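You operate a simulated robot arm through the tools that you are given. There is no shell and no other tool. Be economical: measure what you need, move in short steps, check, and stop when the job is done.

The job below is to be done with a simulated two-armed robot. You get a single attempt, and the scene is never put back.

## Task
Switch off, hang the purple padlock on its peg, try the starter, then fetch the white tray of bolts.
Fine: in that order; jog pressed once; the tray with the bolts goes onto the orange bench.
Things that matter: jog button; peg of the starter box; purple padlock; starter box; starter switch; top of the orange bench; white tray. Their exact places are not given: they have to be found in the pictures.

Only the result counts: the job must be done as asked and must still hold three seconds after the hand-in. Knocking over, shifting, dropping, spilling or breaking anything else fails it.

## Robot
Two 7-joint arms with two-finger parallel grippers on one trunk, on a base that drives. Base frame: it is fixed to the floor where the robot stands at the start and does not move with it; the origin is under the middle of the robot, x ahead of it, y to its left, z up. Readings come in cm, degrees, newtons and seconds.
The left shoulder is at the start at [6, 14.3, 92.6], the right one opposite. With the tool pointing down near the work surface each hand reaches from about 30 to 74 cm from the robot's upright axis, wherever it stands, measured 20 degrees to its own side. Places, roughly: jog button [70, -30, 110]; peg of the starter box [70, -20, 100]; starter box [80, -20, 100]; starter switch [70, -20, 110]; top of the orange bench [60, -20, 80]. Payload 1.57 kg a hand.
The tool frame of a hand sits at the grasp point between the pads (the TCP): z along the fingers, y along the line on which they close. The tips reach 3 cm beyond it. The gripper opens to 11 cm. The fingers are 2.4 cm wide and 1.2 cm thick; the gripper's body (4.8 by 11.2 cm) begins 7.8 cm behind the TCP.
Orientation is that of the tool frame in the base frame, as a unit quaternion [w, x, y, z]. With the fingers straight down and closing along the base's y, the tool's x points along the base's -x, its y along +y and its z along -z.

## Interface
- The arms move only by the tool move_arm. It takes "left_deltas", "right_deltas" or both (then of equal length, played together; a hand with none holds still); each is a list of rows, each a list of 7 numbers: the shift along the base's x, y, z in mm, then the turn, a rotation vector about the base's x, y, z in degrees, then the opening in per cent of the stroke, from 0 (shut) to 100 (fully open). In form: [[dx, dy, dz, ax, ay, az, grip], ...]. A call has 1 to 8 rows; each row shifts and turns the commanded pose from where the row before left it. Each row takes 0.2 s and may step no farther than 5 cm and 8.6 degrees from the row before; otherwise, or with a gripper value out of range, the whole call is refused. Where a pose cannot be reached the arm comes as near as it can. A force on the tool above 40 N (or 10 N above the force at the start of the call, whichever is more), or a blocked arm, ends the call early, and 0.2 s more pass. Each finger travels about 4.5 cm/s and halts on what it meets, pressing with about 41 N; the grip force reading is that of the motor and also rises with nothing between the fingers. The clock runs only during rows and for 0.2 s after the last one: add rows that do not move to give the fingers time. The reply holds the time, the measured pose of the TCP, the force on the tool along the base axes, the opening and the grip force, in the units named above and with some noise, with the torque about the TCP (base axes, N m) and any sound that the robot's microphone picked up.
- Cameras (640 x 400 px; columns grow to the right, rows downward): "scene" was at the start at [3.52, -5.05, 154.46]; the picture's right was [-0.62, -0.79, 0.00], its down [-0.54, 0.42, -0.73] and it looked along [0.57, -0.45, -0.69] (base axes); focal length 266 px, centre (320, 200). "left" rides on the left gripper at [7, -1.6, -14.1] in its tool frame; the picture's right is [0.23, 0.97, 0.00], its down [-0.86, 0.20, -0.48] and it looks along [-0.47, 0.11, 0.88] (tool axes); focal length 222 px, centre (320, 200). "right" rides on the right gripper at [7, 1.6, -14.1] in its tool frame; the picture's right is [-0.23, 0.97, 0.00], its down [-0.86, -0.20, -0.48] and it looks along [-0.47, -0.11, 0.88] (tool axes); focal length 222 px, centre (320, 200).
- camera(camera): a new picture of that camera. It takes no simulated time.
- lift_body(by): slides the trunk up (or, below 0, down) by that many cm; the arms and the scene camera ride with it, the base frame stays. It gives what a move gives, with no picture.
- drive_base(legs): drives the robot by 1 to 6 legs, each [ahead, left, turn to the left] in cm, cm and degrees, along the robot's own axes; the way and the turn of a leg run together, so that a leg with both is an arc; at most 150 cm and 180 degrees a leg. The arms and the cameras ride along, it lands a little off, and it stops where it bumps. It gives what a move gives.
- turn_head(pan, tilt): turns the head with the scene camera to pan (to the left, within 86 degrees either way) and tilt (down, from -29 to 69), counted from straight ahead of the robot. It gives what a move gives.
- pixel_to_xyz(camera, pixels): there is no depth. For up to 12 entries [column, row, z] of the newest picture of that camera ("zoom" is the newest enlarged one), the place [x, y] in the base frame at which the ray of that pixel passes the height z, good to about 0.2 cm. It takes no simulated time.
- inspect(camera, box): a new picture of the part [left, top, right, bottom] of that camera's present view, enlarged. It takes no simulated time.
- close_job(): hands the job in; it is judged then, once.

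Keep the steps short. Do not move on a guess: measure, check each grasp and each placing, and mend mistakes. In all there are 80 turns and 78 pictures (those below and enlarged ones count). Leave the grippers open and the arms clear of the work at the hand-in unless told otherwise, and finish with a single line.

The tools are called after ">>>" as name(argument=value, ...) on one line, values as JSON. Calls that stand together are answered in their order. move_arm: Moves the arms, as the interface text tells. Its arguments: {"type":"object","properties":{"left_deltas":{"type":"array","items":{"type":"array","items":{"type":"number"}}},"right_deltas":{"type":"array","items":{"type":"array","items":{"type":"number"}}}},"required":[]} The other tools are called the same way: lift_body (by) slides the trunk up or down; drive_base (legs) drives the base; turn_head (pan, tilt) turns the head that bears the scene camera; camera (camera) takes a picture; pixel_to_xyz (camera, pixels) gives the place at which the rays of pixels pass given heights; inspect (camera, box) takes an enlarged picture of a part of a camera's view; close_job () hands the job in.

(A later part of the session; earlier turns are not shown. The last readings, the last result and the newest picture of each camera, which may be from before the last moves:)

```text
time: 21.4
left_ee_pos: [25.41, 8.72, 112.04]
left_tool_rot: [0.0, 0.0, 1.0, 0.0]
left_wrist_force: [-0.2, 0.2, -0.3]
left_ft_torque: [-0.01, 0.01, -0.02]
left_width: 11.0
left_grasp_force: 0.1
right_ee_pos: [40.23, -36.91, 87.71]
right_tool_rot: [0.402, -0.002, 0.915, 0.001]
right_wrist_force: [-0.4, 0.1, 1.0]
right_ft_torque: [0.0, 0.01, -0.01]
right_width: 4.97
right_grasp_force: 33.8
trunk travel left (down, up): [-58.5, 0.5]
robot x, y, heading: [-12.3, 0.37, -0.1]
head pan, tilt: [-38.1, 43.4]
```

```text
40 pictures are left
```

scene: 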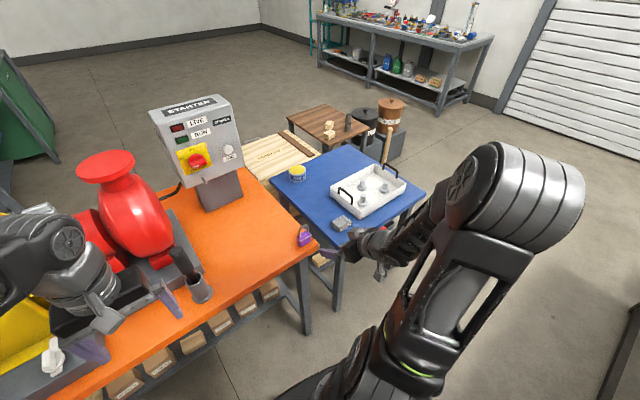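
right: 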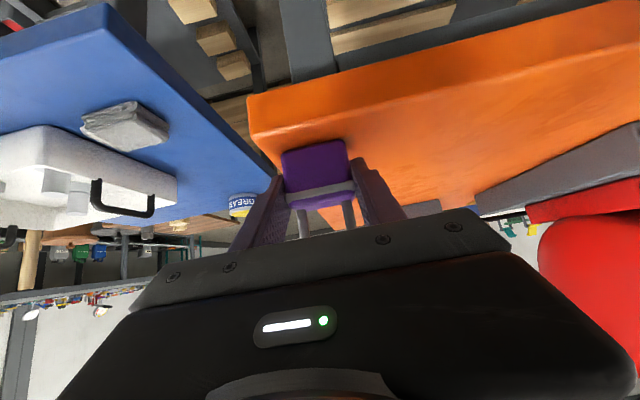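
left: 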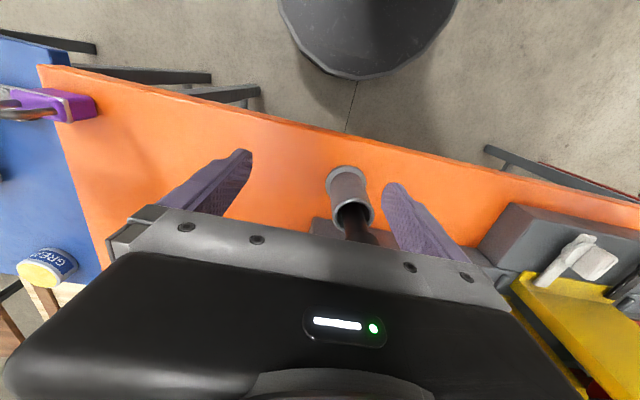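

Held firmly at 4.97 cm. I lift 12 cm and verify the padlock comes along.

>>> move_arm(right_deltas=[[0, 0, 15, 0, 0, 0, 0], [0, 0, 30, 0, 0, 0, 0], [0, 0, 40, 0, 0, 0, 0], [0, 0, 30, 0, 0, 0, 0]])

>>> drive_base(legs=[[12, 0, 0]])

>>> camera(camera="scene")

```text
time: 22.4
left_ee_pos: [25.46, 8.7, 112.07]
left_tool_rot: [0.0, -0.001, 1.0, -0.001]
left_wrist_force: [0.1, -0.1, -1.3]
left_ft_torque: [0.02, 0.01, 0.01]
left_width: 10.97
left_grasp_force: 0.0
right_ee_pos: [40.27, -36.75, 99.39]
right_tool_rot: [0.403, -0.001, 0.915, 0.001]
right_wrist_force: [-0.9, -0.4, -1.8]
right_ft_torque: [-0.02, 0.03, -0.03]
right_width: 4.94
right_grasp_force: 40.7
trunk travel left (down, up): [-58.5, 0.5]
robot x, y, heading: [-12.08, 0.26, 0.3]
head pan, tilt: [-38.1, 43.4]
```

```text
time: 23.7
left_ee_pos: [37.67, 8.79, 111.86]
left_tool_rot: [0.0, -0.001, 1.0, 0.0]
left_wrist_force: [1.8, -0.5, -0.4]
left_ft_torque: [-0.01, 0.04, -0.03]
left_width: 11.01
left_grasp_force: 0.0
right_ee_pos: [52.44, -36.75, 99.28]
right_tool_rot: [0.402, -0.001, 0.916, 0.001]
right_wrist_force: [0.6, -0.5, -1.6]
right_ft_torque: [0.02, 0.02, 0.01]
right_width: 4.95
right_grasp_force: 41.3
trunk travel left (down, up): [-58.5, 0.5]
robot x, y, heading: [-0.18, -0.19, 0.0]
head pan, tilt: [-38.1, 43.4]
```

```text
39 pictures are left
```

scene: 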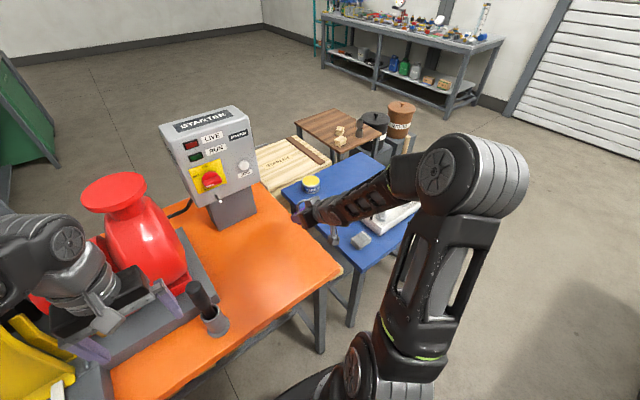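

The weight of the padlock shows (about 1.6 N down). I move in front of the peg, stopping with the shackle about 5 cm short of its tip.

>>> move_arm(right_deltas=[[20, 35, 0, 0, 0, 0, 0], [20, 35, 0, 0, 0, 0, 0], [20, 35, 0, 0, 0, 0, 0], [20, 35, 0, 0, 0, 0, 0], [20, 35, 0, 0, 0, 0, 0], [15, 17, 0, 0, 0, 0, 0]])

>>> inspect(camera="scene", box=[150, 110, 310, 250])

>>> camera(camera="right")

```text
time: 25.1
left_ee_pos: [37.54, 8.79, 111.94]
left_tool_rot: [0.0, -0.001, 1.0, 0.0]
left_wrist_force: [-0.8, -0.2, 1.2]
left_ft_torque: [0.03, 0.0, -0.02]
left_width: 11.0
left_grasp_force: 0.0
right_ee_pos: [63.85, -17.58, 99.29]
right_tool_rot: [0.402, -0.002, 0.916, 0.001]
right_wrist_force: [-0.8, 0.1, -1.1]
right_ft_torque: [0.03, 0.01, 0.0]
right_width: 4.94
right_grasp_force: 40.9
trunk travel left (down, up): [-58.5, 0.5]
robot x, y, heading: [0.02, -0.37, 0.3]
head pan, tilt: [-38.1, 43.4]
```

```text
2.86 times, centred on (230, 180) of scene
```

zoom: 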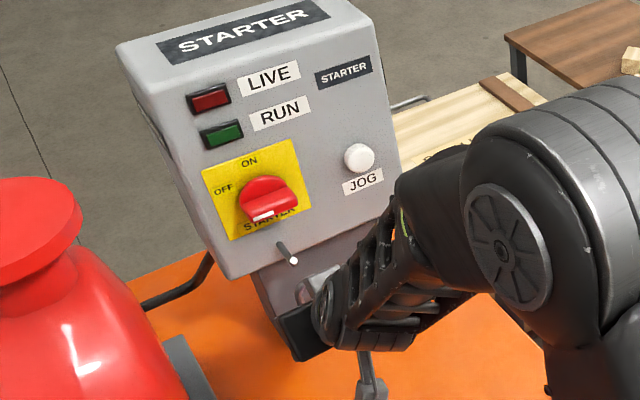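

```text
37 pictures are left
```

right: 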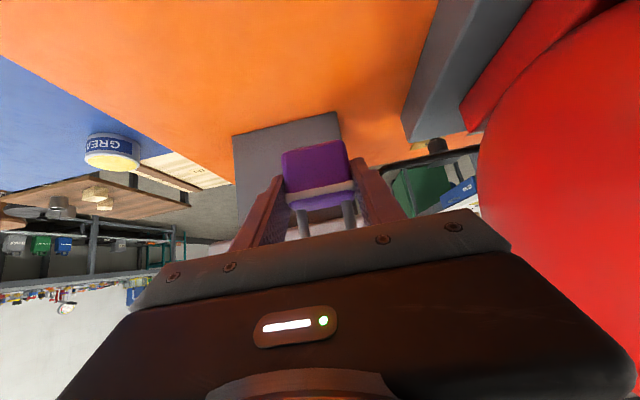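

The scene camera cannot see the shackle. I bring the left hand up as a side camera: pitch it up, yaw it toward the box, well clear of the right arm.

>>> move_arm(left_deltas=[[5, 0, 20, 0, -8.5, 0, 100], [5, 0, 20, 0, -8.5, 0, 100], [5, 0, 15, 0, -8.5, 0, 100], [5, 0, 15, 0, -8.5, 0, 100], [5, 0, 10, 0, -8.5, 0, 100], [0, 0, 0, 0, 0, -8.5, 100], [0, 0, 0, 0, 0, -8.5, 100], [0, 0, 0, 0, 0, -8.5, 100]])

>>> camera(camera="left")

```text
time: 26.9
left_ee_pos: [39.97, 8.82, 119.87]
left_tool_rot: [0.355, 0.205, 0.909, -0.081]
left_wrist_force: [-0.2, 0.1, 0.4]
left_ft_torque: [-0.01, -0.02, -0.02]
left_width: 11.01
left_grasp_force: 0.0
right_ee_pos: [63.93, -17.58, 99.25]
right_tool_rot: [0.402, -0.001, 0.916, 0.001]
right_wrist_force: [0.5, 0.9, -2.4]
right_ft_torque: [0.0, 0.02, -0.04]
right_width: 4.94
right_grasp_force: 41.2
trunk travel left (down, up): [-58.5, 0.5]
robot x, y, heading: [-0.25, -0.14, -0.2]
head pan, tilt: [-38.1, 43.4]
```

```text
36 pictures are left
```

left: 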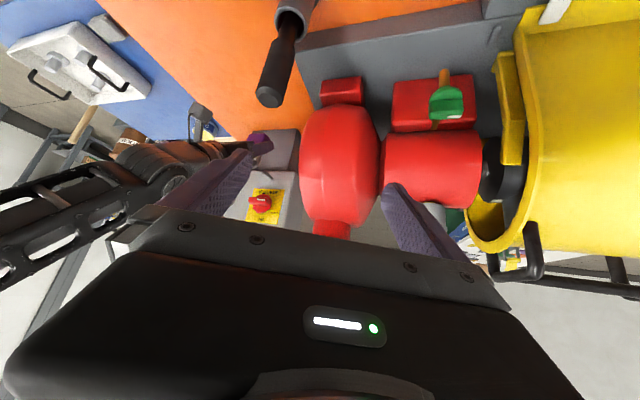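

The padlock shows at (260,140) near a finger. I yaw the left hand 17° more and enlarge.

>>> move_arm(left_deltas=[[0, 0, 10, 0, 0, -8.5, 60], [0, 0, 10, 0, 0, -8.5, 100]])

>>> inspect(camera="left", box=[240, 60, 400, 220])

```text
time: 27.5
left_ee_pos: [39.94, 8.79, 122.03]
left_tool_rot: [0.338, 0.336, 0.869, -0.131]
left_wrist_force: [-0.2, 0.4, -1.2]
left_ft_torque: [0.01, 0.0, 0.0]
left_width: 11.01
left_grasp_force: 0.1
right_ee_pos: [63.89, -17.5, 99.37]
right_tool_rot: [0.401, -0.001, 0.916, 0.001]
right_wrist_force: [-0.1, 0.2, -1.7]
right_ft_torque: [0.01, 0.02, 0.01]
right_width: 4.99
right_grasp_force: 40.8
trunk travel left (down, up): [-58.5, 0.5]
robot x, y, heading: [-0.31, -0.45, 0.2]
head pan, tilt: [-38.1, 43.4]
```

```text
2.50 times, centred on (320, 140) of left
```

zoom: 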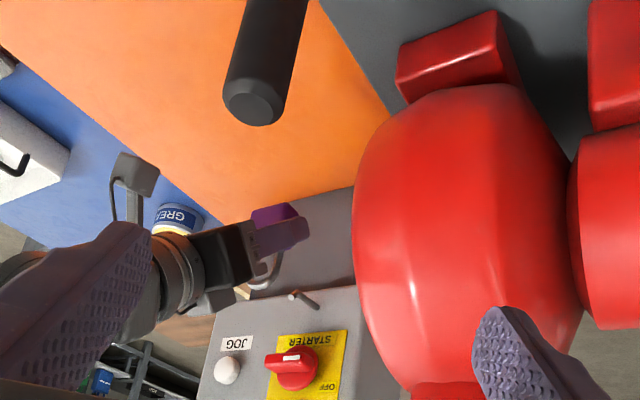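

I zoom further on the shackle and the peg tip.

>>> inspect(camera="left", box=[280, 135, 340, 195])

```text
6.67 times, centred on (310, 165) of left
```

zoom: 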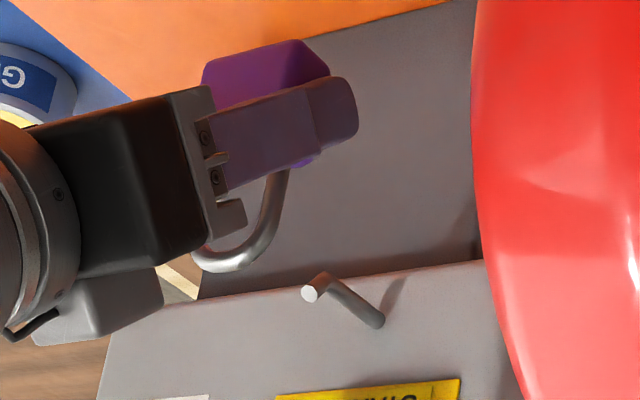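

I check the rays of the peg tip (308,293) and the shackle crown (225,270).

>>> pixel_to_xyz(camera="zoom", pixels=[[310, 291, 104], [310, 291, 102.2], [310, 291, 100], [225, 270, 106], [225, 270, 104], [225, 270, 102], [378, 318, 102.2], [378, 318, 101], [225, 252, 104], [225, 252, 102]])

```text
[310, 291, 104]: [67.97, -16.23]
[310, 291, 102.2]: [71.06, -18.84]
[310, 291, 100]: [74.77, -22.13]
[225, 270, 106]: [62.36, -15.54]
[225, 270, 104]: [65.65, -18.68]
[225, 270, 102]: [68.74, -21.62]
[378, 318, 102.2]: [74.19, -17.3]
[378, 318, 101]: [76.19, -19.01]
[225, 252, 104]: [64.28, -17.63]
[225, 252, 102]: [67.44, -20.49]
```

Consistent: peg tip ≈ (69.8,-17.65,103.0), rising slightly toward its tip (base z≈102.2); shackle inner crown ≈ z 103.8. I raise 8 mm and push the shackle over the first part of the peg.

>>> move_arm(right_deltas=[[0, 0, 8, 0, 0, 0, 0], [20, 0, 0, 0, 0, 0, 0], [20, 0, 0, 0, 0, 0, 0], [15, 0, 0, 0, 0, 0, 0], [0, 0, 0, 0, 0, 0, 0]])

>>> inspect(camera="left", box=[280, 135, 340, 195])

```text
time: 28.7
left_ee_pos: [39.96, 8.74, 121.91]
left_tool_rot: [0.337, 0.337, 0.869, -0.131]
left_wrist_force: [-0.3, 0.0, -0.1]
left_ft_torque: [0.01, 0.01, -0.02]
left_width: 11.03
left_grasp_force: 0.0
right_ee_pos: [69.53, -17.51, 100.34]
right_tool_rot: [0.402, -0.001, 0.916, 0.001]
right_wrist_force: [-0.5, 0.4, -2.1]
right_ft_torque: [0.01, -0.02, 0.0]
right_width: 4.95
right_grasp_force: 40.9
trunk travel left (down, up): [-58.5, 0.5]
robot x, y, heading: [-0.03, -0.22, 0.1]
head pan, tilt: [-38.1, 43.4]
```

```text
6.67 times, centred on (310, 165) of left
```

zoom: 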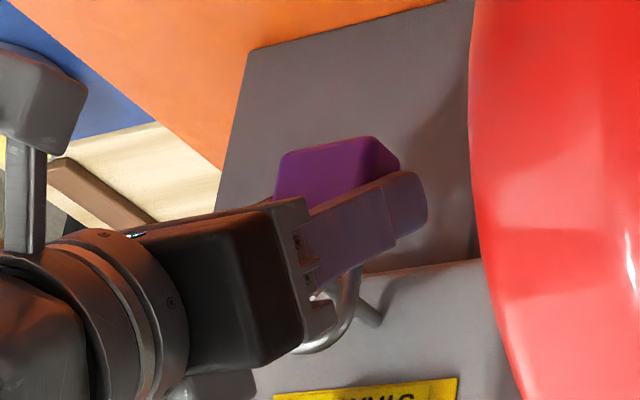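

The white peg tip shows at (313,296) through the shackle and the rest of the peg comes out behind it: it is threaded. I advance 20 mm more, then lower gently 10 mm.

>>> move_arm(right_deltas=[[10, 0, 0, 0, 0, 0, 0], [10, 0, 0, 0, 0, 0, 0], [0, 0, -4, 0, 0, 0, 0], [0, 0, -4, 0, 0, 0, 0], [0, 0, 0, 0, 0, 0, 0]])

>>> inspect(camera="left", box=[280, 135, 340, 195])

```text
time: 29.9
left_ee_pos: [40.0, 8.81, 121.92]
left_tool_rot: [0.338, 0.337, 0.869, -0.132]
left_wrist_force: [-0.4, -0.7, 0.3]
left_ft_torque: [-0.01, -0.03, 0.0]
left_width: 11.02
left_grasp_force: 0.1
right_ee_pos: [71.28, -17.73, 99.38]
right_tool_rot: [0.403, -0.001, 0.915, 0.001]
right_wrist_force: [-0.3, -0.1, -0.9]
right_ft_torque: [0.01, 0.01, -0.01]
right_width: 4.95
right_grasp_force: 40.6
trunk travel left (down, up): [-58.5, 0.5]
robot x, y, heading: [0.3, -0.15, 0.0]
head pan, tilt: [-38.1, 43.4]
```

```text
6.67 times, centred on (310, 165) of left
```

zoom: 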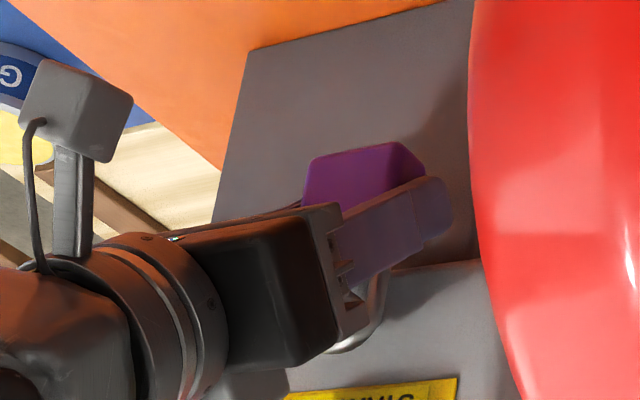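

I keep lowering in 3 mm steps until the shackle rests on the peg.

>>> move_arm(right_deltas=[[0, 0, -3, 0, 0, 0, 0], [0, 0, -3, 0, 0, 0, 0], [0, 0, 0, 0, 0, 0, 0]])

```text
time: 30.7
left_ee_pos: [40.02, 8.76, 121.99]
left_tool_rot: [0.337, 0.337, 0.869, -0.131]
left_wrist_force: [0.1, 0.0, 1.2]
left_ft_torque: [-0.02, 0.02, -0.02]
left_width: 11.03
left_grasp_force: 0.0
right_ee_pos: [71.31, -17.58, 98.64]
right_tool_rot: [0.402, -0.002, 0.916, 0.001]
right_wrist_force: [0.4, -0.5, -1.0]
right_ft_torque: [-0.01, 0.0, -0.02]
right_width: 4.93
right_grasp_force: 40.4
trunk travel left (down, up): [-58.5, 0.5]
robot x, y, heading: [0.35, -0.01, 0.0]
head pan, tilt: [-38.1, 43.4]
```

>>> move_arm(right_deltas=[[0, 0, -3, 0, 0, 0, 0], [0, 0, -2, 0, 0, 0, 0], [0, 0, 0, 0, 0, 0, 0]])

>>> inspect(camera="left", box=[290, 145, 330, 185])

```text
time: 31.5
left_ee_pos: [39.93, 8.84, 121.94]
left_tool_rot: [0.339, 0.337, 0.869, -0.131]
left_wrist_force: [-0.1, -0.1, -1.0]
left_ft_torque: [-0.03, 0.0, -0.03]
left_width: 11.03
left_grasp_force: 0.1
right_ee_pos: [71.39, -17.57, 98.15]
right_tool_rot: [0.403, -0.001, 0.915, 0.001]
right_wrist_force: [0.7, 0.9, -1.6]
right_ft_torque: [0.0, 0.01, 0.01]
right_width: 4.99
right_grasp_force: 40.9
trunk travel left (down, up): [-58.5, 0.5]
robot x, y, heading: [-0.36, 0.09, 0.1]
head pan, tilt: [-38.1, 43.4]
```

```text
10.00 times, centred on (310, 165) of left
```

zoom: 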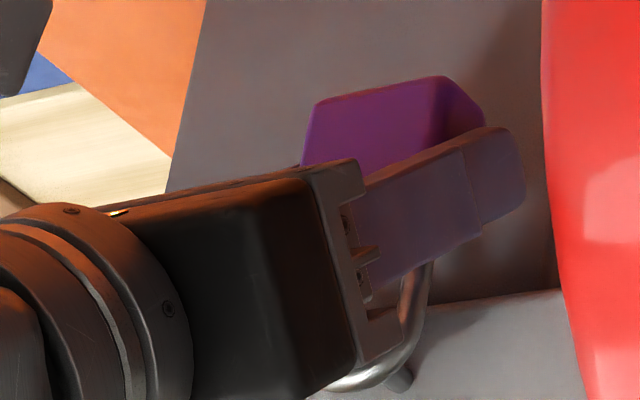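

No contact force yet; peg passes just inside the crown. I lower a few mm more.

>>> move_arm(right_deltas=[[0, 0, -3, 0, 0, 0, 0], [0, 0, -3, 0, 0, 0, 0], [0, 0, 0, 0, 0, 0, 0]])

>>> inspect(camera="left", box=[290, 145, 330, 185])

```text
time: 32.3
left_ee_pos: [39.95, 8.89, 122.07]
left_tool_rot: [0.339, 0.337, 0.868, -0.132]
left_wrist_force: [0.9, -0.4, -0.1]
left_ft_torque: [0.03, -0.03, -0.02]
left_width: 11.03
left_grasp_force: 0.0
right_ee_pos: [71.46, -17.78, 97.96]
right_tool_rot: [0.406, -0.001, 0.914, 0.001]
right_wrist_force: [0.8, -1.1, 19.0]
right_ft_torque: [0.08, -0.17, -0.05]
right_width: 4.96
right_grasp_force: 40.7
trunk travel left (down, up): [-58.5, 0.5]
robot x, y, heading: [0.02, -0.17, 0.2]
head pan, tilt: [-38.1, 43.4]
```

```text
10.00 times, centred on (310, 165) of left
```

zoom: 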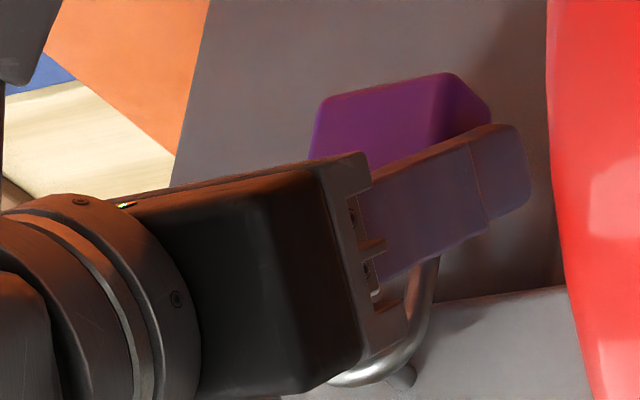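

The force jumped to 19 N upward: the shackle rests on the peg. I ease up 3 mm, open, and look before withdrawing.

>>> move_arm(right_deltas=[[0, 0, 4, 0, 0, 0, 0], [0, 0, 0, 0, 0, 0, 47], [0, 0, 0, 0, 0, 0, 50], [0, 0, 0, 0, 0, 0, 60], [0, 0, 0, 0, 0, 0, 70], [0, 0, 0, 0, 0, 0, 70]])

>>> inspect(camera="left", box=[280, 135, 340, 195])

```text
time: 33.7
left_ee_pos: [40.03, 8.76, 122.04]
left_tool_rot: [0.338, 0.337, 0.869, -0.131]
left_wrist_force: [-0.3, 0.4, -0.4]
left_ft_torque: [0.03, 0.0, 0.0]
left_width: 11.01
left_grasp_force: 0.1
right_ee_pos: [71.38, -17.69, 98.09]
right_tool_rot: [0.402, -0.001, 0.916, 0.001]
right_wrist_force: [0.1, -0.4, -0.2]
right_ft_torque: [0.03, -0.02, -0.02]
right_width: 7.68
right_grasp_force: 0.0
trunk travel left (down, up): [-58.5, 0.5]
robot x, y, heading: [-0.14, -0.05, 0.1]
head pan, tilt: [-38.1, 43.4]
```

```text
6.67 times, centred on (310, 165) of left
```

zoom: 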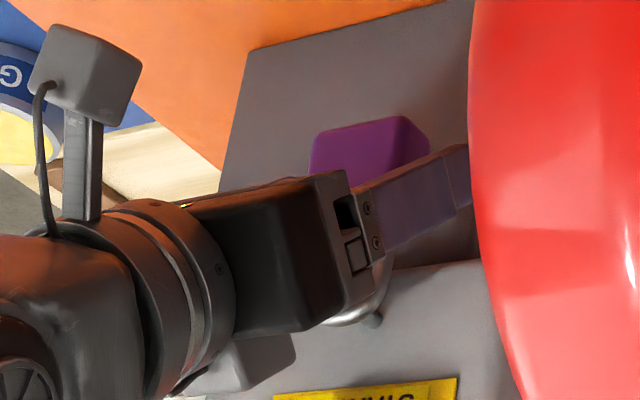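

The padlock stays in place. I withdraw straight back along the tool axis.

>>> move_arm(right_deltas=[[-15, 0, 8, 0, 0, 0, 80], [-20, 0, 12, 0, 0, 0, 80], [-25, 0, 15, 0, 0, 0, 80], [-30, 0, 15, 0, 0, 0, 80], [-30, 0, 10, 0, 0, 0, 80]])

>>> inspect(camera="left", box=[270, 125, 350, 205])

>>> inspect(camera="scene", box=[150, 110, 310, 250])

```text
time: 34.9
left_ee_pos: [39.86, 8.78, 121.97]
left_tool_rot: [0.338, 0.336, 0.869, -0.132]
left_wrist_force: [-1.2, 0.4, -0.5]
left_ft_torque: [0.01, -0.01, -0.01]
left_width: 11.0
left_grasp_force: 0.0
right_ee_pos: [59.2, -17.78, 103.9]
right_tool_rot: [0.403, 0.0, 0.915, 0.0]
right_wrist_force: [-0.7, 0.3, 0.0]
right_ft_torque: [0.04, 0.0, 0.06]
right_width: 8.8
right_grasp_force: 0.0
trunk travel left (down, up): [-58.5, 0.5]
robot x, y, heading: [-0.17, 0.22, 0.3]
head pan, tilt: [-38.1, 43.4]
```

```text
5.00 times, centred on (310, 165) of left
```

zoom: 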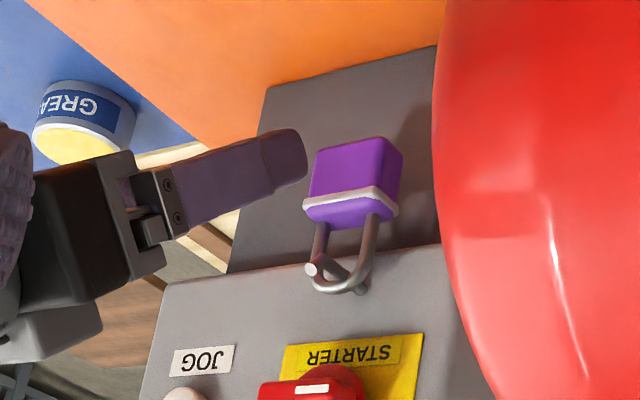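

```text
2.86 times, centred on (230, 180) of scene
```

zoom: 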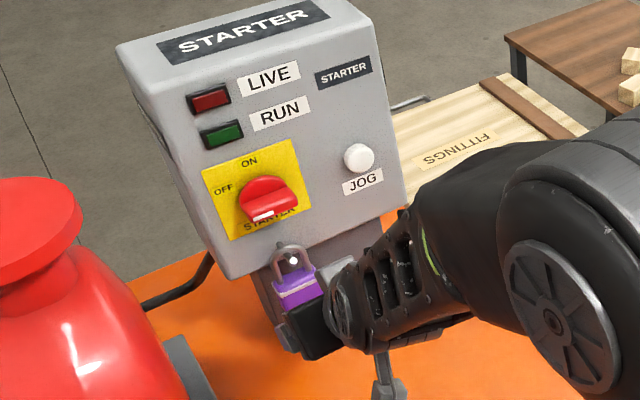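

The padlock hangs on the peg with the shackle over it. Now the jog button: close the fingers, level the hand, and go to (62,-29,108.8).

>>> move_arm(right_deltas=[[0, -22, 8, 0, -8.5, 0, 50], [5, -22, 8, 0, -8.5, 0, 20], [5, -22, 8, 0, -8.5, 0, 0], [8, -23, 8, 0, -8.5, 0, 0], [8, -23, 8, 0, -8.5, 0, 0], [2, 0, 9, 0, 0, 0, 0]])

>>> camera(camera="right")

>>> inspect(camera="scene", box=[150, 110, 310, 250])

```text
time: 36.3
left_ee_pos: [39.96, 8.86, 121.91]
left_tool_rot: [0.338, 0.337, 0.869, -0.132]
left_wrist_force: [-0.3, -0.5, 0.6]
left_ft_torque: [-0.01, 0.0, -0.02]
left_width: 11.0
left_grasp_force: 0.0
right_ee_pos: [62.1, -28.99, 109.01]
right_tool_rot: [0.708, -0.002, 0.707, 0.001]
right_wrist_force: [0.3, 0.4, -0.4]
right_ft_torque: [0.04, 0.0, 0.0]
right_width: 0.0
right_grasp_force: 17.9
trunk travel left (down, up): [-58.5, 0.5]
robot x, y, heading: [-0.17, 0.15, 0.1]
head pan, tilt: [-38.1, 43.4]
```

```text
26 pictures are left
```

right: 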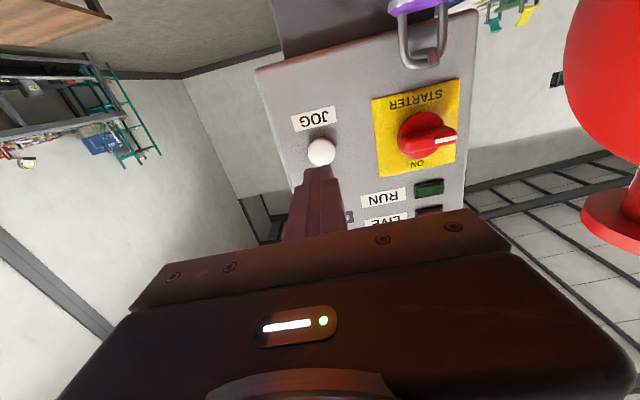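

```text
2.86 times, centred on (230, 180) of scene
```

zoom: 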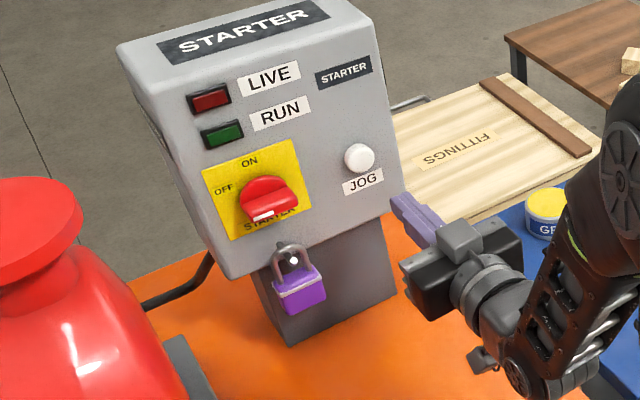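

The fingers point at the white button. I check the button ray from this new view (321,151).

>>> pixel_to_xyz(camera="right", pixels=[[321, 151, 109], [321, 151, 110], [321, 151, 108]])

```text
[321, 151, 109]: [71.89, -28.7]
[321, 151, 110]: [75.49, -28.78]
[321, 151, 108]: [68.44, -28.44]
```

Button ≈ (74,-28.8,109.3). I approach to about 1 cm off.

>>> move_arm(right_deltas=[[30, 1, 2, 0, 0, 0, 0], [25, 1, 0, 0, 0, 0, 0], [10, 0, 0, 0, 0, 0, 0], [0, 0, 0, 0, 0, 0, 0]])

>>> inspect(camera="right", box=[240, 80, 400, 240])

```text
time: 37.3
left_ee_pos: [39.99, 8.73, 122.0]
left_tool_rot: [0.338, 0.336, 0.869, -0.131]
left_wrist_force: [1.4, 0.7, -0.8]
left_ft_torque: [0.02, 0.01, -0.01]
left_width: 11.01
left_grasp_force: 0.0
right_ee_pos: [68.74, -28.7, 108.96]
right_tool_rot: [0.707, -0.002, 0.707, 0.001]
right_wrist_force: [-1.1, 0.5, -0.2]
right_ft_torque: [0.01, -0.01, -0.01]
right_width: 0.0
right_grasp_force: 21.2
trunk travel left (down, up): [-58.5, 0.5]
robot x, y, heading: [-0.13, 0.27, -0.2]
head pan, tilt: [-38.1, 43.4]
```

```text
2.50 times, centred on (320, 160) of right
```

zoom: 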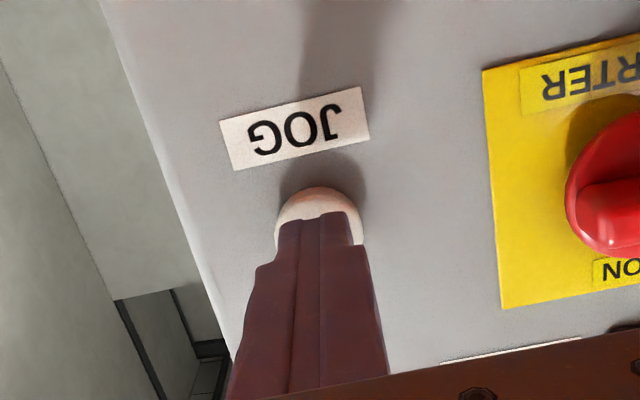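

The tip is centred on the button. One press stroke in 3 mm steps, stopping at force.

>>> move_arm(right_deltas=[[3, 0, 0, 0, 0, 0, 0], [3, 0, 0, 0, 0, 0, 0], [3, 0, 0, 0, 0, 0, 0], [3, 0, 0, 0, 0, 0, 0], [3, 0, 0, 0, 0, 0, 0]])

```text
time: 38.5
left_ee_pos: [39.97, 8.84, 122.04]
left_tool_rot: [0.338, 0.337, 0.869, -0.132]
left_wrist_force: [0.0, 0.0, 0.4]
left_ft_torque: [0.01, 0.02, 0.01]
left_width: 10.98
left_grasp_force: 0.1
right_ee_pos: [70.28, -28.79, 109.19]
right_tool_rot: [0.707, -0.001, 0.707, 0.0]
right_wrist_force: [-1.1, -0.1, 0.1]
right_ft_torque: [-0.01, -0.03, -0.01]
right_width: 0.0
right_grasp_force: 21.2
trunk travel left (down, up): [-58.5, 0.5]
robot x, y, heading: [-0.16, -0.3, 0.1]
head pan, tilt: [-38.1, 43.4]
```

No contact yet (tip at x≈73.3). I continue the same stroke.

>>> move_arm(right_deltas=[[2, 0, 0, 0, 0, 0, 0], [2, 0, 0, 0, 0, 0, 0], [2, 0, 0, 0, 0, 0, 0], [2, 0, 0, 0, 0, 0, 0], [2, 0, 0, 0, 0, 0, 0]])

```text
time: 39.7
left_ee_pos: [39.71, 8.79, 122.06]
left_tool_rot: [0.339, 0.337, 0.868, -0.131]
left_wrist_force: [0.4, -0.4, -0.2]
left_ft_torque: [-0.01, -0.01, 0.0]
left_width: 11.0
left_grasp_force: 0.0
right_ee_pos: [70.77, -28.61, 109.18]
right_tool_rot: [0.706, -0.002, 0.709, 0.001]
right_wrist_force: [-22.3, 1.3, -3.7]
right_ft_torque: [-0.02, 0.05, 0.04]
right_width: 0.0
right_grasp_force: 21.1
trunk travel left (down, up): [-58.5, 0.5]
robot x, y, heading: [-0.13, 0.08, -0.1]
head pan, tilt: [-38.1, 43.4]
heard: click
```

A click was heard at 22 N: the button was pressed once. I withdraw straight back and check the lamps.

>>> move_arm(right_deltas=[[-20, 0, 0, 0, 0, 0, 0], [-40, 0, 0, 0, 0, 0, 0], [-40, -10, 0, 0, 0, 0, 0], [0, -20, 10, 0, 0, 0, 30], [0, -20, 10, 0, 0, 0, 60]])

>>> camera(camera="scene")

```text
time: 40.9
left_ee_pos: [39.91, 8.77, 121.98]
left_tool_rot: [0.338, 0.337, 0.869, -0.132]
left_wrist_force: [-0.1, -0.4, -0.3]
left_ft_torque: [0.01, -0.01, -0.02]
left_width: 10.98
left_grasp_force: 0.1
right_ee_pos: [61.01, -33.74, 111.27]
right_tool_rot: [0.707, -0.002, 0.707, 0.0]
right_wrist_force: [0.2, -0.6, 0.5]
right_ft_torque: [0.03, 0.02, -0.02]
right_width: 4.8
right_grasp_force: 0.1
trunk travel left (down, up): [-58.5, 0.5]
robot x, y, heading: [0.22, 0.38, 0.2]
head pan, tilt: [-38.1, 43.4]
```

```text
23 pictures are left
```

scene: 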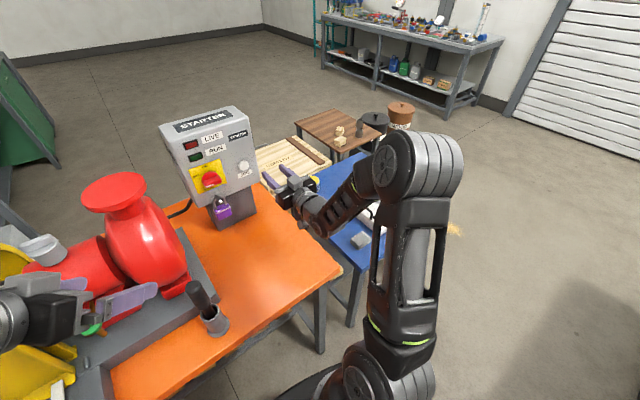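

LIVE and RUN stay dark, the padlock hangs. Now the tray: both handles should be gripped with both hands pointing down. I bring both hands back to pointing down.

>>> move_arm(left_deltas=[[0, 0, 0, 0, 0, 8.5, 100], [0, 0, 0, 0, 0, 8.5, 100], [0, 0, 0, 0, 0, 8.5, 100], [0, 0, 0, 0, 0, 8.5, 100], [0, 0, 0, 0, 0, 8.5, 100], [0, 0, 0, 0, 8.5, 0, 100], [0, 0, 0, 0, 8.5, 0, 100], [0, 0, 0, 0, 8.5, 0, 100]], right_deltas=[[-15, 0, 5, 0, 8.5, 0, 100], [-15, 0, 5, 0, 8.5, 0, 100], [-15, 0, 5, 0, 8.5, 0, 100], [-15, 0, 5, 0, 8.5, 0, 100], [-20, 0, 5, 0, 8.5, 0, 100], [-20, 0, 5, 0, 8.5, 0, 100], [-20, 0, 5, 0, 8.5, 0, 100], [-20, 0, 5, 0, 8.5, 0, 100]])

>>> move_arm(left_deltas=[[0, 0, 0, 0, 8.5, 0, 100], [0, 0, 0, 0, 8.5, 0, 100], [0, 0, 0, 0, 0, 0, 100]], right_deltas=[[-10, 0, 5, 0, 8.5, 0, 100], [0, 0, 0, 0, 8.5, 0, 100], [0, 0, 0, 0, 5, 0, 100]])

>>> camera(camera="scene")

```text
time: 42.7
left_ee_pos: [40.04, 8.91, 121.87]
left_tool_rot: [0.147, -0.001, 0.989, 0.0]
left_wrist_force: [0.1, -0.2, -0.4]
left_ft_torque: [0.02, 0.04, 0.04]
left_width: 11.03
left_grasp_force: 0.0
right_ee_pos: [47.41, -33.46, 114.95]
right_tool_rot: [0.189, -0.001, 0.982, 0.002]
right_wrist_force: [0.0, -0.3, -0.1]
right_ft_torque: [-0.02, 0.01, 0.02]
right_width: 10.98
right_grasp_force: 0.1
trunk travel left (down, up): [-58.5, 0.5]
robot x, y, heading: [-0.09, -0.05, -0.1]
head pan, tilt: [-38.1, 43.4]
```

```text
time: 43.5
left_ee_pos: [40.16, 7.71, 116.42]
left_tool_rot: [0.025, -0.001, 1.0, 0.0]
left_wrist_force: [0.3, 0.3, 0.0]
left_ft_torque: [0.01, -0.04, 0.03]
left_width: 11.01
left_grasp_force: 0.0
left hand out of reach, approached as far as the arm can: row 1, 2
right_ee_pos: [46.07, -33.51, 115.65]
right_tool_rot: [0.0, -0.002, 1.0, 0.002]
right_wrist_force: [-0.9, 1.3, -0.3]
right_ft_torque: [-0.01, -0.05, 0.0]
right_width: 11.03
right_grasp_force: 0.0
trunk travel left (down, up): [-58.5, 0.5]
robot x, y, heading: [-0.54, 0.2, -0.0]
head pan, tilt: [-38.1, 43.4]
```

```text
22 pictures are left
```

scene: 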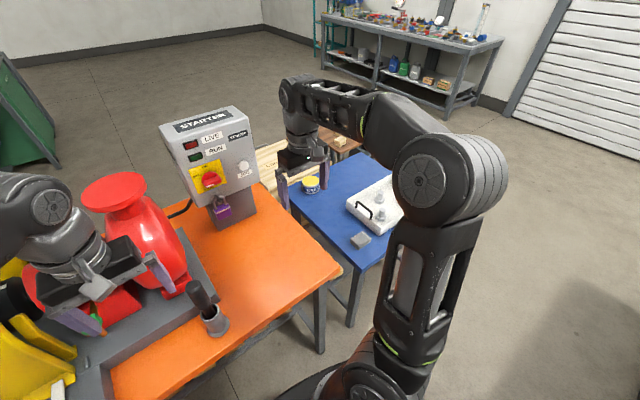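

I measure the obstacles on the orange bench (pot, grey bed edge, column foot) and the bench edges at z 84.2.

>>> pixel_to_xyz(camera="scene", pixels=[[229, 325, 84.2], [215, 338, 84.2], [218, 230, 84.2], [256, 213, 84.2], [178, 230, 84.2], [210, 272, 84.2], [262, 185, 84.2], [340, 268, 84.2], [200, 285, 100], [364, 240, 80], [320, 222, 80], [371, 250, 78]])

>>> inspect(camera="scene", box=[140, 200, 350, 350])

```text
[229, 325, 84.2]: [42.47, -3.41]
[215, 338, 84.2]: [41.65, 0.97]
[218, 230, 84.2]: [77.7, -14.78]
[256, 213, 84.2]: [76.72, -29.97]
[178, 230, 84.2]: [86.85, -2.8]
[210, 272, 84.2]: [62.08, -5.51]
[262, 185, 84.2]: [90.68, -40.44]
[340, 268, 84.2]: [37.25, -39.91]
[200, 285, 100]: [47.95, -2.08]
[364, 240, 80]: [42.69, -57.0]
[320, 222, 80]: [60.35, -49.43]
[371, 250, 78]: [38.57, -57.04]
```

```text
2.67 times, centred on (245, 275) of scene
```

zoom: 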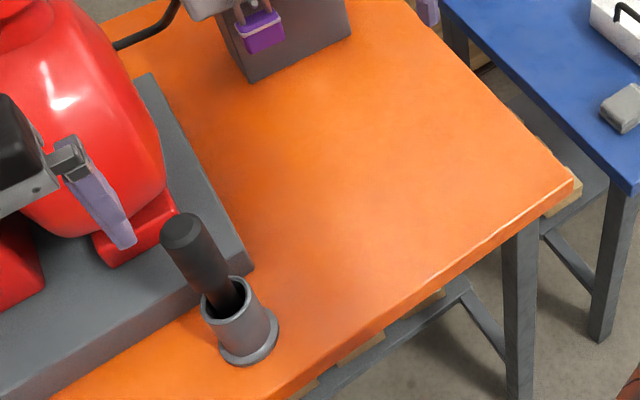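

Free bench area: x 40–75, y -41 to about -7; the tray (about 30 cm between handles, along y) fits centred near y -25. I back off 12 cm and drive right 77 cm to face the tray squarely, then look.

>>> drive_base(legs=[[-12, 0, 0], [0, -77, 0]])

>>> turn_head(pan=0, tilt=50)

>>> camera(camera="scene")

```text
time: 48.5
left_ee_pos: [28.89, -68.81, 116.34]
left_tool_rot: [0.025, -0.004, 1.0, -0.001]
left_wrist_force: [-0.2, -0.2, 0.1]
left_ft_torque: [0.03, -0.02, -0.03]
left_width: 10.99
left_grasp_force: 0.0
right_ee_pos: [35.03, -110.16, 115.59]
right_tool_rot: [-0.001, -0.003, 1.0, 0.002]
right_wrist_force: [0.4, 0.3, -0.8]
right_ft_torque: [0.02, -0.02, 0.0]
right_width: 10.97
right_grasp_force: 0.1
trunk travel left (down, up): [-58.5, 0.5]
robot x, y, heading: [-11.52, -76.72, 0.3]
head pan, tilt: [-38.1, 43.4]
```

```text
time: 49.5
left_ee_pos: [28.92, -68.81, 116.32]
left_tool_rot: [0.025, -0.006, 1.0, 0.0]
left_wrist_force: [0.7, 1.0, 0.4]
left_ft_torque: [-0.02, 0.0, 0.0]
left_width: 10.97
left_grasp_force: 0.1
right_ee_pos: [34.97, -109.97, 115.61]
right_tool_rot: [-0.002, -0.003, 1.0, 0.002]
right_wrist_force: [0.1, 1.0, -0.2]
right_ft_torque: [-0.06, -0.01, 0.0]
right_width: 11.02
right_grasp_force: 0.1
trunk travel left (down, up): [-58.5, 0.5]
robot x, y, heading: [-11.13, -76.69, 0.4]
head pan, tilt: [0.0, 50.0]
```

```text
20 pictures are left
```

scene: 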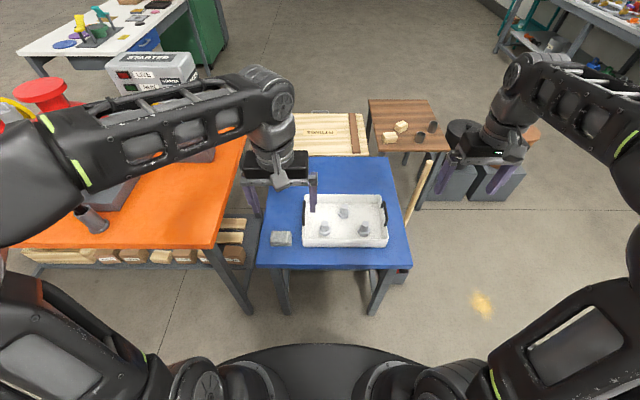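

The tray is right ahead. I enlarge it.

>>> inspect(camera="scene", box=[255, 170, 425, 276])

```text
3.76 times, centred on (340, 223) of scene
```

zoom: 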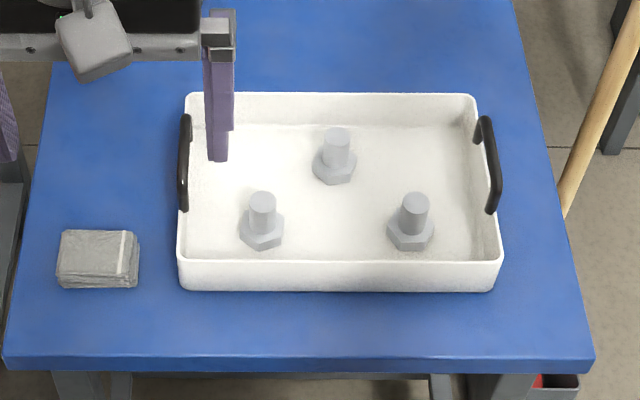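

I query handle mids (303.6,213.7), (385.7,213.7) and the rim corners at two heights.

>>> pixel_to_xyz(camera="scene", pixels=[[303.6, 213.7, 92], [303.6, 213.7, 88], [385.7, 213.7, 92], [385.7, 213.7, 88], [302.8, 238.4, 88], [302.8, 238.4, 84], [388.4, 238.4, 88], [304.4, 195.1, 88], [381, 195.1, 88], [302.5, 247, 80], [304.5, 201.2, 92], [303.3, 225.3, 92]])

>>> camera(camera="left")

```text
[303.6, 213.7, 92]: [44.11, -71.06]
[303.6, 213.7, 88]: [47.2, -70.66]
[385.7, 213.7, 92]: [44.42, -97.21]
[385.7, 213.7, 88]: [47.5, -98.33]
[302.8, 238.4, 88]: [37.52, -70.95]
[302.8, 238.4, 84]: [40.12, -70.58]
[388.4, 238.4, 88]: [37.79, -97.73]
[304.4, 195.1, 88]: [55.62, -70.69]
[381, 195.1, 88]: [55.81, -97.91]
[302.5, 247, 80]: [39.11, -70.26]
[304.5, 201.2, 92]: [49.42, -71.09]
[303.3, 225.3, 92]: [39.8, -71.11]
```

```text
18 pictures are left
```

left: 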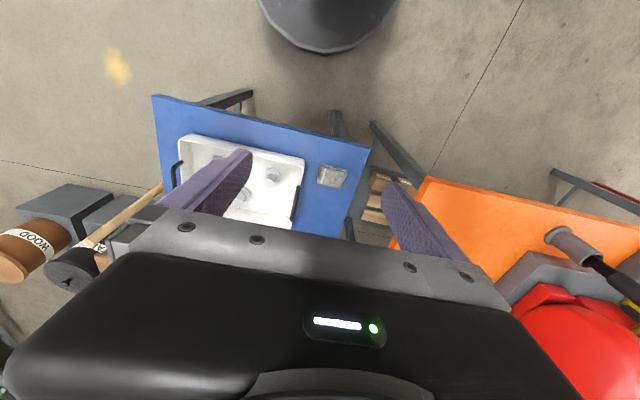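

Comparing with the earlier view, the handles lie lower, near z≈80. I check with the left camera: handles at (297,207) and (177,175).

>>> inspect(camera="left", box=[140, 90, 380, 240])

```text
2.67 times, centred on (260, 165) of left
```

zoom: 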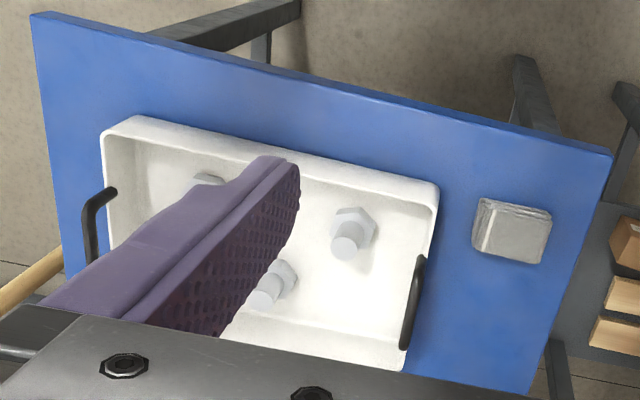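

>>> pixel_to_xyz(camera="zoom", pixels=[[415, 300, 84], [415, 300, 80], [415, 300, 76], [436, 190, 80], [436, 190, 76], [422, 258, 80], [403, 345, 80], [103, 130, 78], [103, 130, 74], [93, 225, 80]])

>>> pixel_to_xyz(camera="scene", pixels=[[303.6, 213.7, 80], [385.7, 213.7, 80], [302.8, 238.4, 80], [302.8, 238.4, 76], [388.4, 238.4, 78], [302.5, 250, 74], [302.5, 250, 70], [304.5, 201.2, 80], [303.3, 225.3, 80]])

```text
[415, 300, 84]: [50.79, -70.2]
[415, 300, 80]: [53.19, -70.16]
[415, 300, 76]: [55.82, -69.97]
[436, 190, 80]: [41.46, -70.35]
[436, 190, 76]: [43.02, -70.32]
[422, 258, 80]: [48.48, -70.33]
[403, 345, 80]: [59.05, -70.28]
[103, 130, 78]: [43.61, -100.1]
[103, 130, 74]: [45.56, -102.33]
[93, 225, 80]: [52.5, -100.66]
```

```text
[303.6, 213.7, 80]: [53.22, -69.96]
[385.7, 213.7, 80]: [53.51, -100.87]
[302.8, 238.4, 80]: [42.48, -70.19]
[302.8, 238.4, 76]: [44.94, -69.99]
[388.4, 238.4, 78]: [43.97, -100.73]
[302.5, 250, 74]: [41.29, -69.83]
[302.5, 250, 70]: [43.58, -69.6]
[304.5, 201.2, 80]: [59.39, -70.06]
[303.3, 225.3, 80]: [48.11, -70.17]
```

Both views agree: handle bars at (53.2,-70.1,80) and (53.5,-100.8,80), running along x. I centre the robot on the tray (8.7 cm right) and move both hands above the handles at z≈92, half open.

>>> drive_base(legs=[[0, -8.7, 0]])

>>> move_arm(left_deltas=[[30, 9, 0, 0, 0, 0, 80], [35, 9, -20, 0, 0, 0, 60], [40, 14, -25, 0, 0, 0, 50], [40, 14, -25, 0, 0, 0, 50], [40, 14, -20, 0, 0, 0, 50], [40, 14, -20, 0, 0, 0, 50], [18, 0, -30, 0, 0, 0, 50], [0, 0, -30, 0, 0, 0, 50]], right_deltas=[[25, 25, 0, 0, 0, 0, 80], [30, 25, -20, 0, 0, 0, 60], [30, 25, -25, 0, 0, 0, 50], [30, 25, -25, 0, 0, 0, 50], [30, 25, -25, 0, 0, 0, 50], [25, 25, -25, 0, 0, 0, 50], [15, 29, -25, 0, 0, 0, 50], [0, 0, -30, 0, 0, 0, 50]])

>>> camera(camera="left")

>>> camera(camera="right")

```text
time: 50.6
left_ee_pos: [28.88, -77.79, 116.3]
left_tool_rot: [0.024, -0.003, 1.0, 0.001]
left_wrist_force: [0.5, -0.5, 0.3]
left_ft_torque: [0.01, -0.01, 0.03]
left_width: 11.01
left_grasp_force: 0.0
right_ee_pos: [35.09, -118.87, 115.61]
right_tool_rot: [-0.001, -0.004, 1.0, 0.002]
right_wrist_force: [-0.6, -1.1, 0.1]
right_ft_torque: [0.05, 0.02, 0.01]
right_width: 10.99
right_grasp_force: 0.1
trunk travel left (down, up): [-58.5, 0.5]
robot x, y, heading: [-11.59, -85.89, 0.5]
head pan, tilt: [0.0, 50.0]
```

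```text
time: 52.4
left_ee_pos: [53.27, -70.06, 99.31]
left_tool_rot: [0.024, -0.003, 1.0, 0.0]
left_wrist_force: [0.3, -0.2, 0.4]
left_ft_torque: [-0.02, -0.02, -0.02]
left_width: 5.48
left_grasp_force: 0.0
right_ee_pos: [53.7, -100.97, 97.86]
right_tool_rot: [-0.002, -0.004, 1.0, 0.002]
right_wrist_force: [0.1, -0.2, 0.0]
right_ft_torque: [0.0, -0.06, 0.0]
right_width: 5.52
right_grasp_force: 0.1
trunk travel left (down, up): [-58.5, 0.5]
robot x, y, heading: [-11.35, -85.25, 0.2]
head pan, tilt: [0.0, 50.0]
```

```text
16 pictures are left
```

left: 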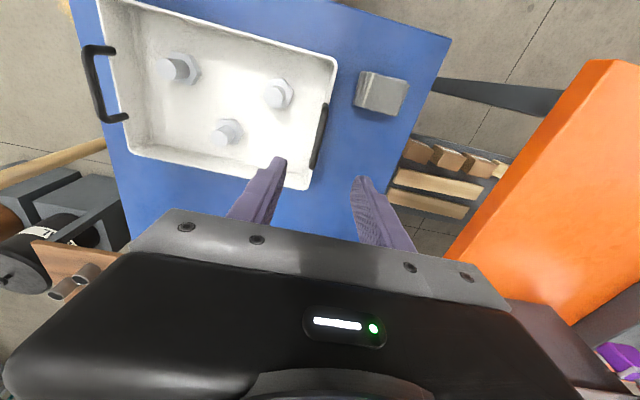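

```text
15 pictures are left
```

right: 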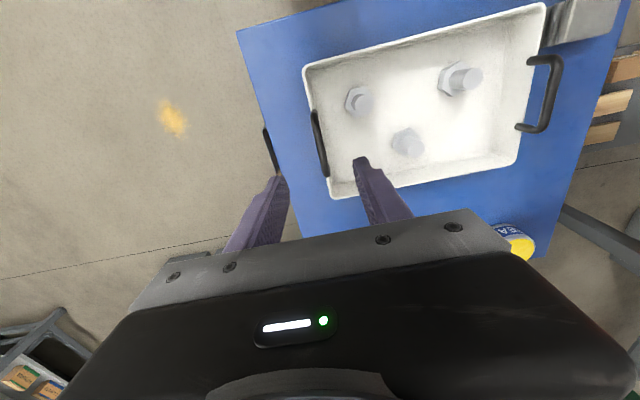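

I verify the bar positions with each hand's own camera: left bar from (327,103) to (315,168), right bar from (314,110) to (325,177).

>>> pixel_to_xyz(camera="left", pixels=[[327, 104, 80], [313, 168, 80], [320, 137, 80], [320, 137, 78]])

>>> pixel_to_xyz(camera="right", pixels=[[314, 110, 80], [325, 177, 80], [318, 143, 80], [318, 143, 78]])

```text
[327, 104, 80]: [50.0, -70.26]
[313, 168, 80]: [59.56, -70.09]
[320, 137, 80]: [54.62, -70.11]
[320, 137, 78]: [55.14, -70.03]
```

```text
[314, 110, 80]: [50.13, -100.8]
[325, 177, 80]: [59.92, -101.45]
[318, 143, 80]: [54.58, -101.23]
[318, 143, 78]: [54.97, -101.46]
```

Bars at y -70.1 and -101.1, mid x≈54.3. I lower both hands onto them (TCP at z≈80.3), still half open.

>>> move_arm(left_deltas=[[8, 0, -45, 0, 2.8, 0, 50], [0, 0, -45, 0, 0, 0, 50], [0, 0, -45, 0, 0, 0, 50], [0, 0, -35, 0, 0, 0, 50], [0, 0, -20, 0, 0, 0, 50], [0, 0, 0, 0, 0, 0, 50]], right_deltas=[[5, -1, -40, 0, 0, 0, 50], [0, 0, -40, 0, 0, 0, 50], [0, 0, -40, 0, 0, 0, 50], [0, 0, -35, 0, 0, 0, 50], [0, 0, -20, 0, 0, 0, 50], [0, 0, 0, 0, 0, 0, 50]])

>>> camera(camera="left")

>>> camera(camera="right")

```text
time: 53.8
left_ee_pos: [54.06, -70.01, 80.41]
left_tool_rot: [0.0, -0.004, 1.0, 0.001]
left_wrist_force: [0.7, -0.9, 1.1]
left_ft_torque: [0.03, 0.0, -0.02]
left_width: 5.51
left_grasp_force: 0.0
right_ee_pos: [54.01, -101.09, 80.54]
right_tool_rot: [0.0, -0.003, 1.0, 0.002]
right_wrist_force: [-0.3, 0.6, -0.5]
right_ft_torque: [0.03, -0.01, 0.05]
right_width: 5.52
right_grasp_force: 0.0
trunk travel left (down, up): [-58.5, 0.5]
robot x, y, heading: [-11.38, -85.49, 0.4]
head pan, tilt: [0.0, 50.0]
```

```text
14 pictures are left
```

left: 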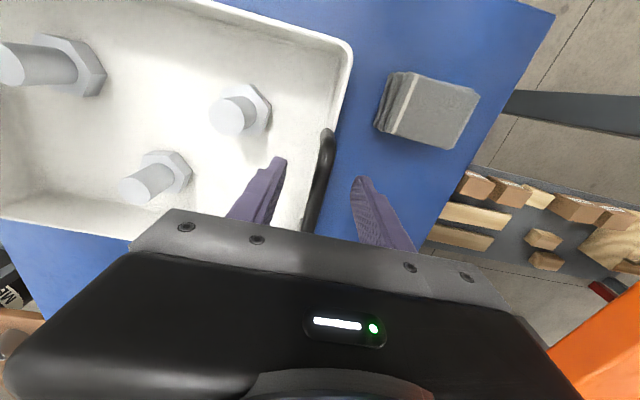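

```text
13 pictures are left
```

right: 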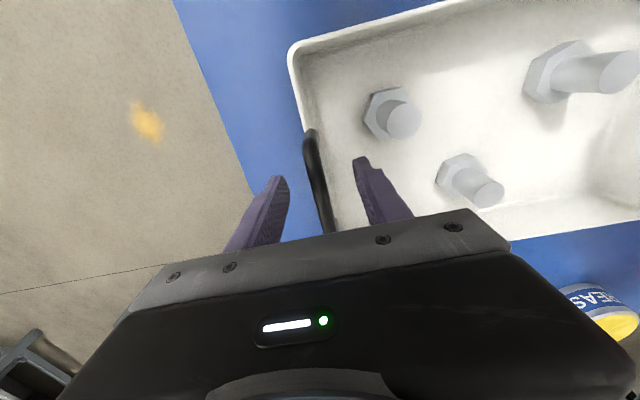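

The bars lie between the fingers of both hands. I close both.

>>> move_arm(left_deltas=[[0, 0, 0, 0, 0, 0, 30], [0, 0, 0, 0, 0, 0, 15], [0, 0, 0, 0, 0, 0, 5], [0, 0, 0, 0, 0, 0, 0], [0, 0, 0, 0, 0, 0, 0]], right_deltas=[[0, 0, 0, 0, 0, 0, 30], [0, 0, 0, 0, 0, 0, 15], [0, 0, 0, 0, 0, 0, 5], [0, 0, 0, 0, 0, 0, 0], [0, 0, 0, 0, 0, 0, 0]])

```text
time: 55.0
left_ee_pos: [54.18, -70.08, 80.33]
left_tool_rot: [0.0, -0.005, 1.0, 0.0]
left_wrist_force: [-1.1, -4.8, 0.1]
left_ft_torque: [-0.02, -0.11, -0.26]
left_width: 1.14
left_grasp_force: 28.4
right_ee_pos: [54.07, -101.03, 80.54]
right_tool_rot: [0.0, -0.004, 1.0, 0.002]
right_wrist_force: [1.7, 2.2, -0.5]
right_ft_torque: [0.0, 0.1, -0.29]
right_width: 1.15
right_grasp_force: 29.0
trunk travel left (down, up): [-58.5, 0.5]
robot x, y, heading: [-11.24, -85.46, 0.2]
head pan, tilt: [0.0, 50.0]
```

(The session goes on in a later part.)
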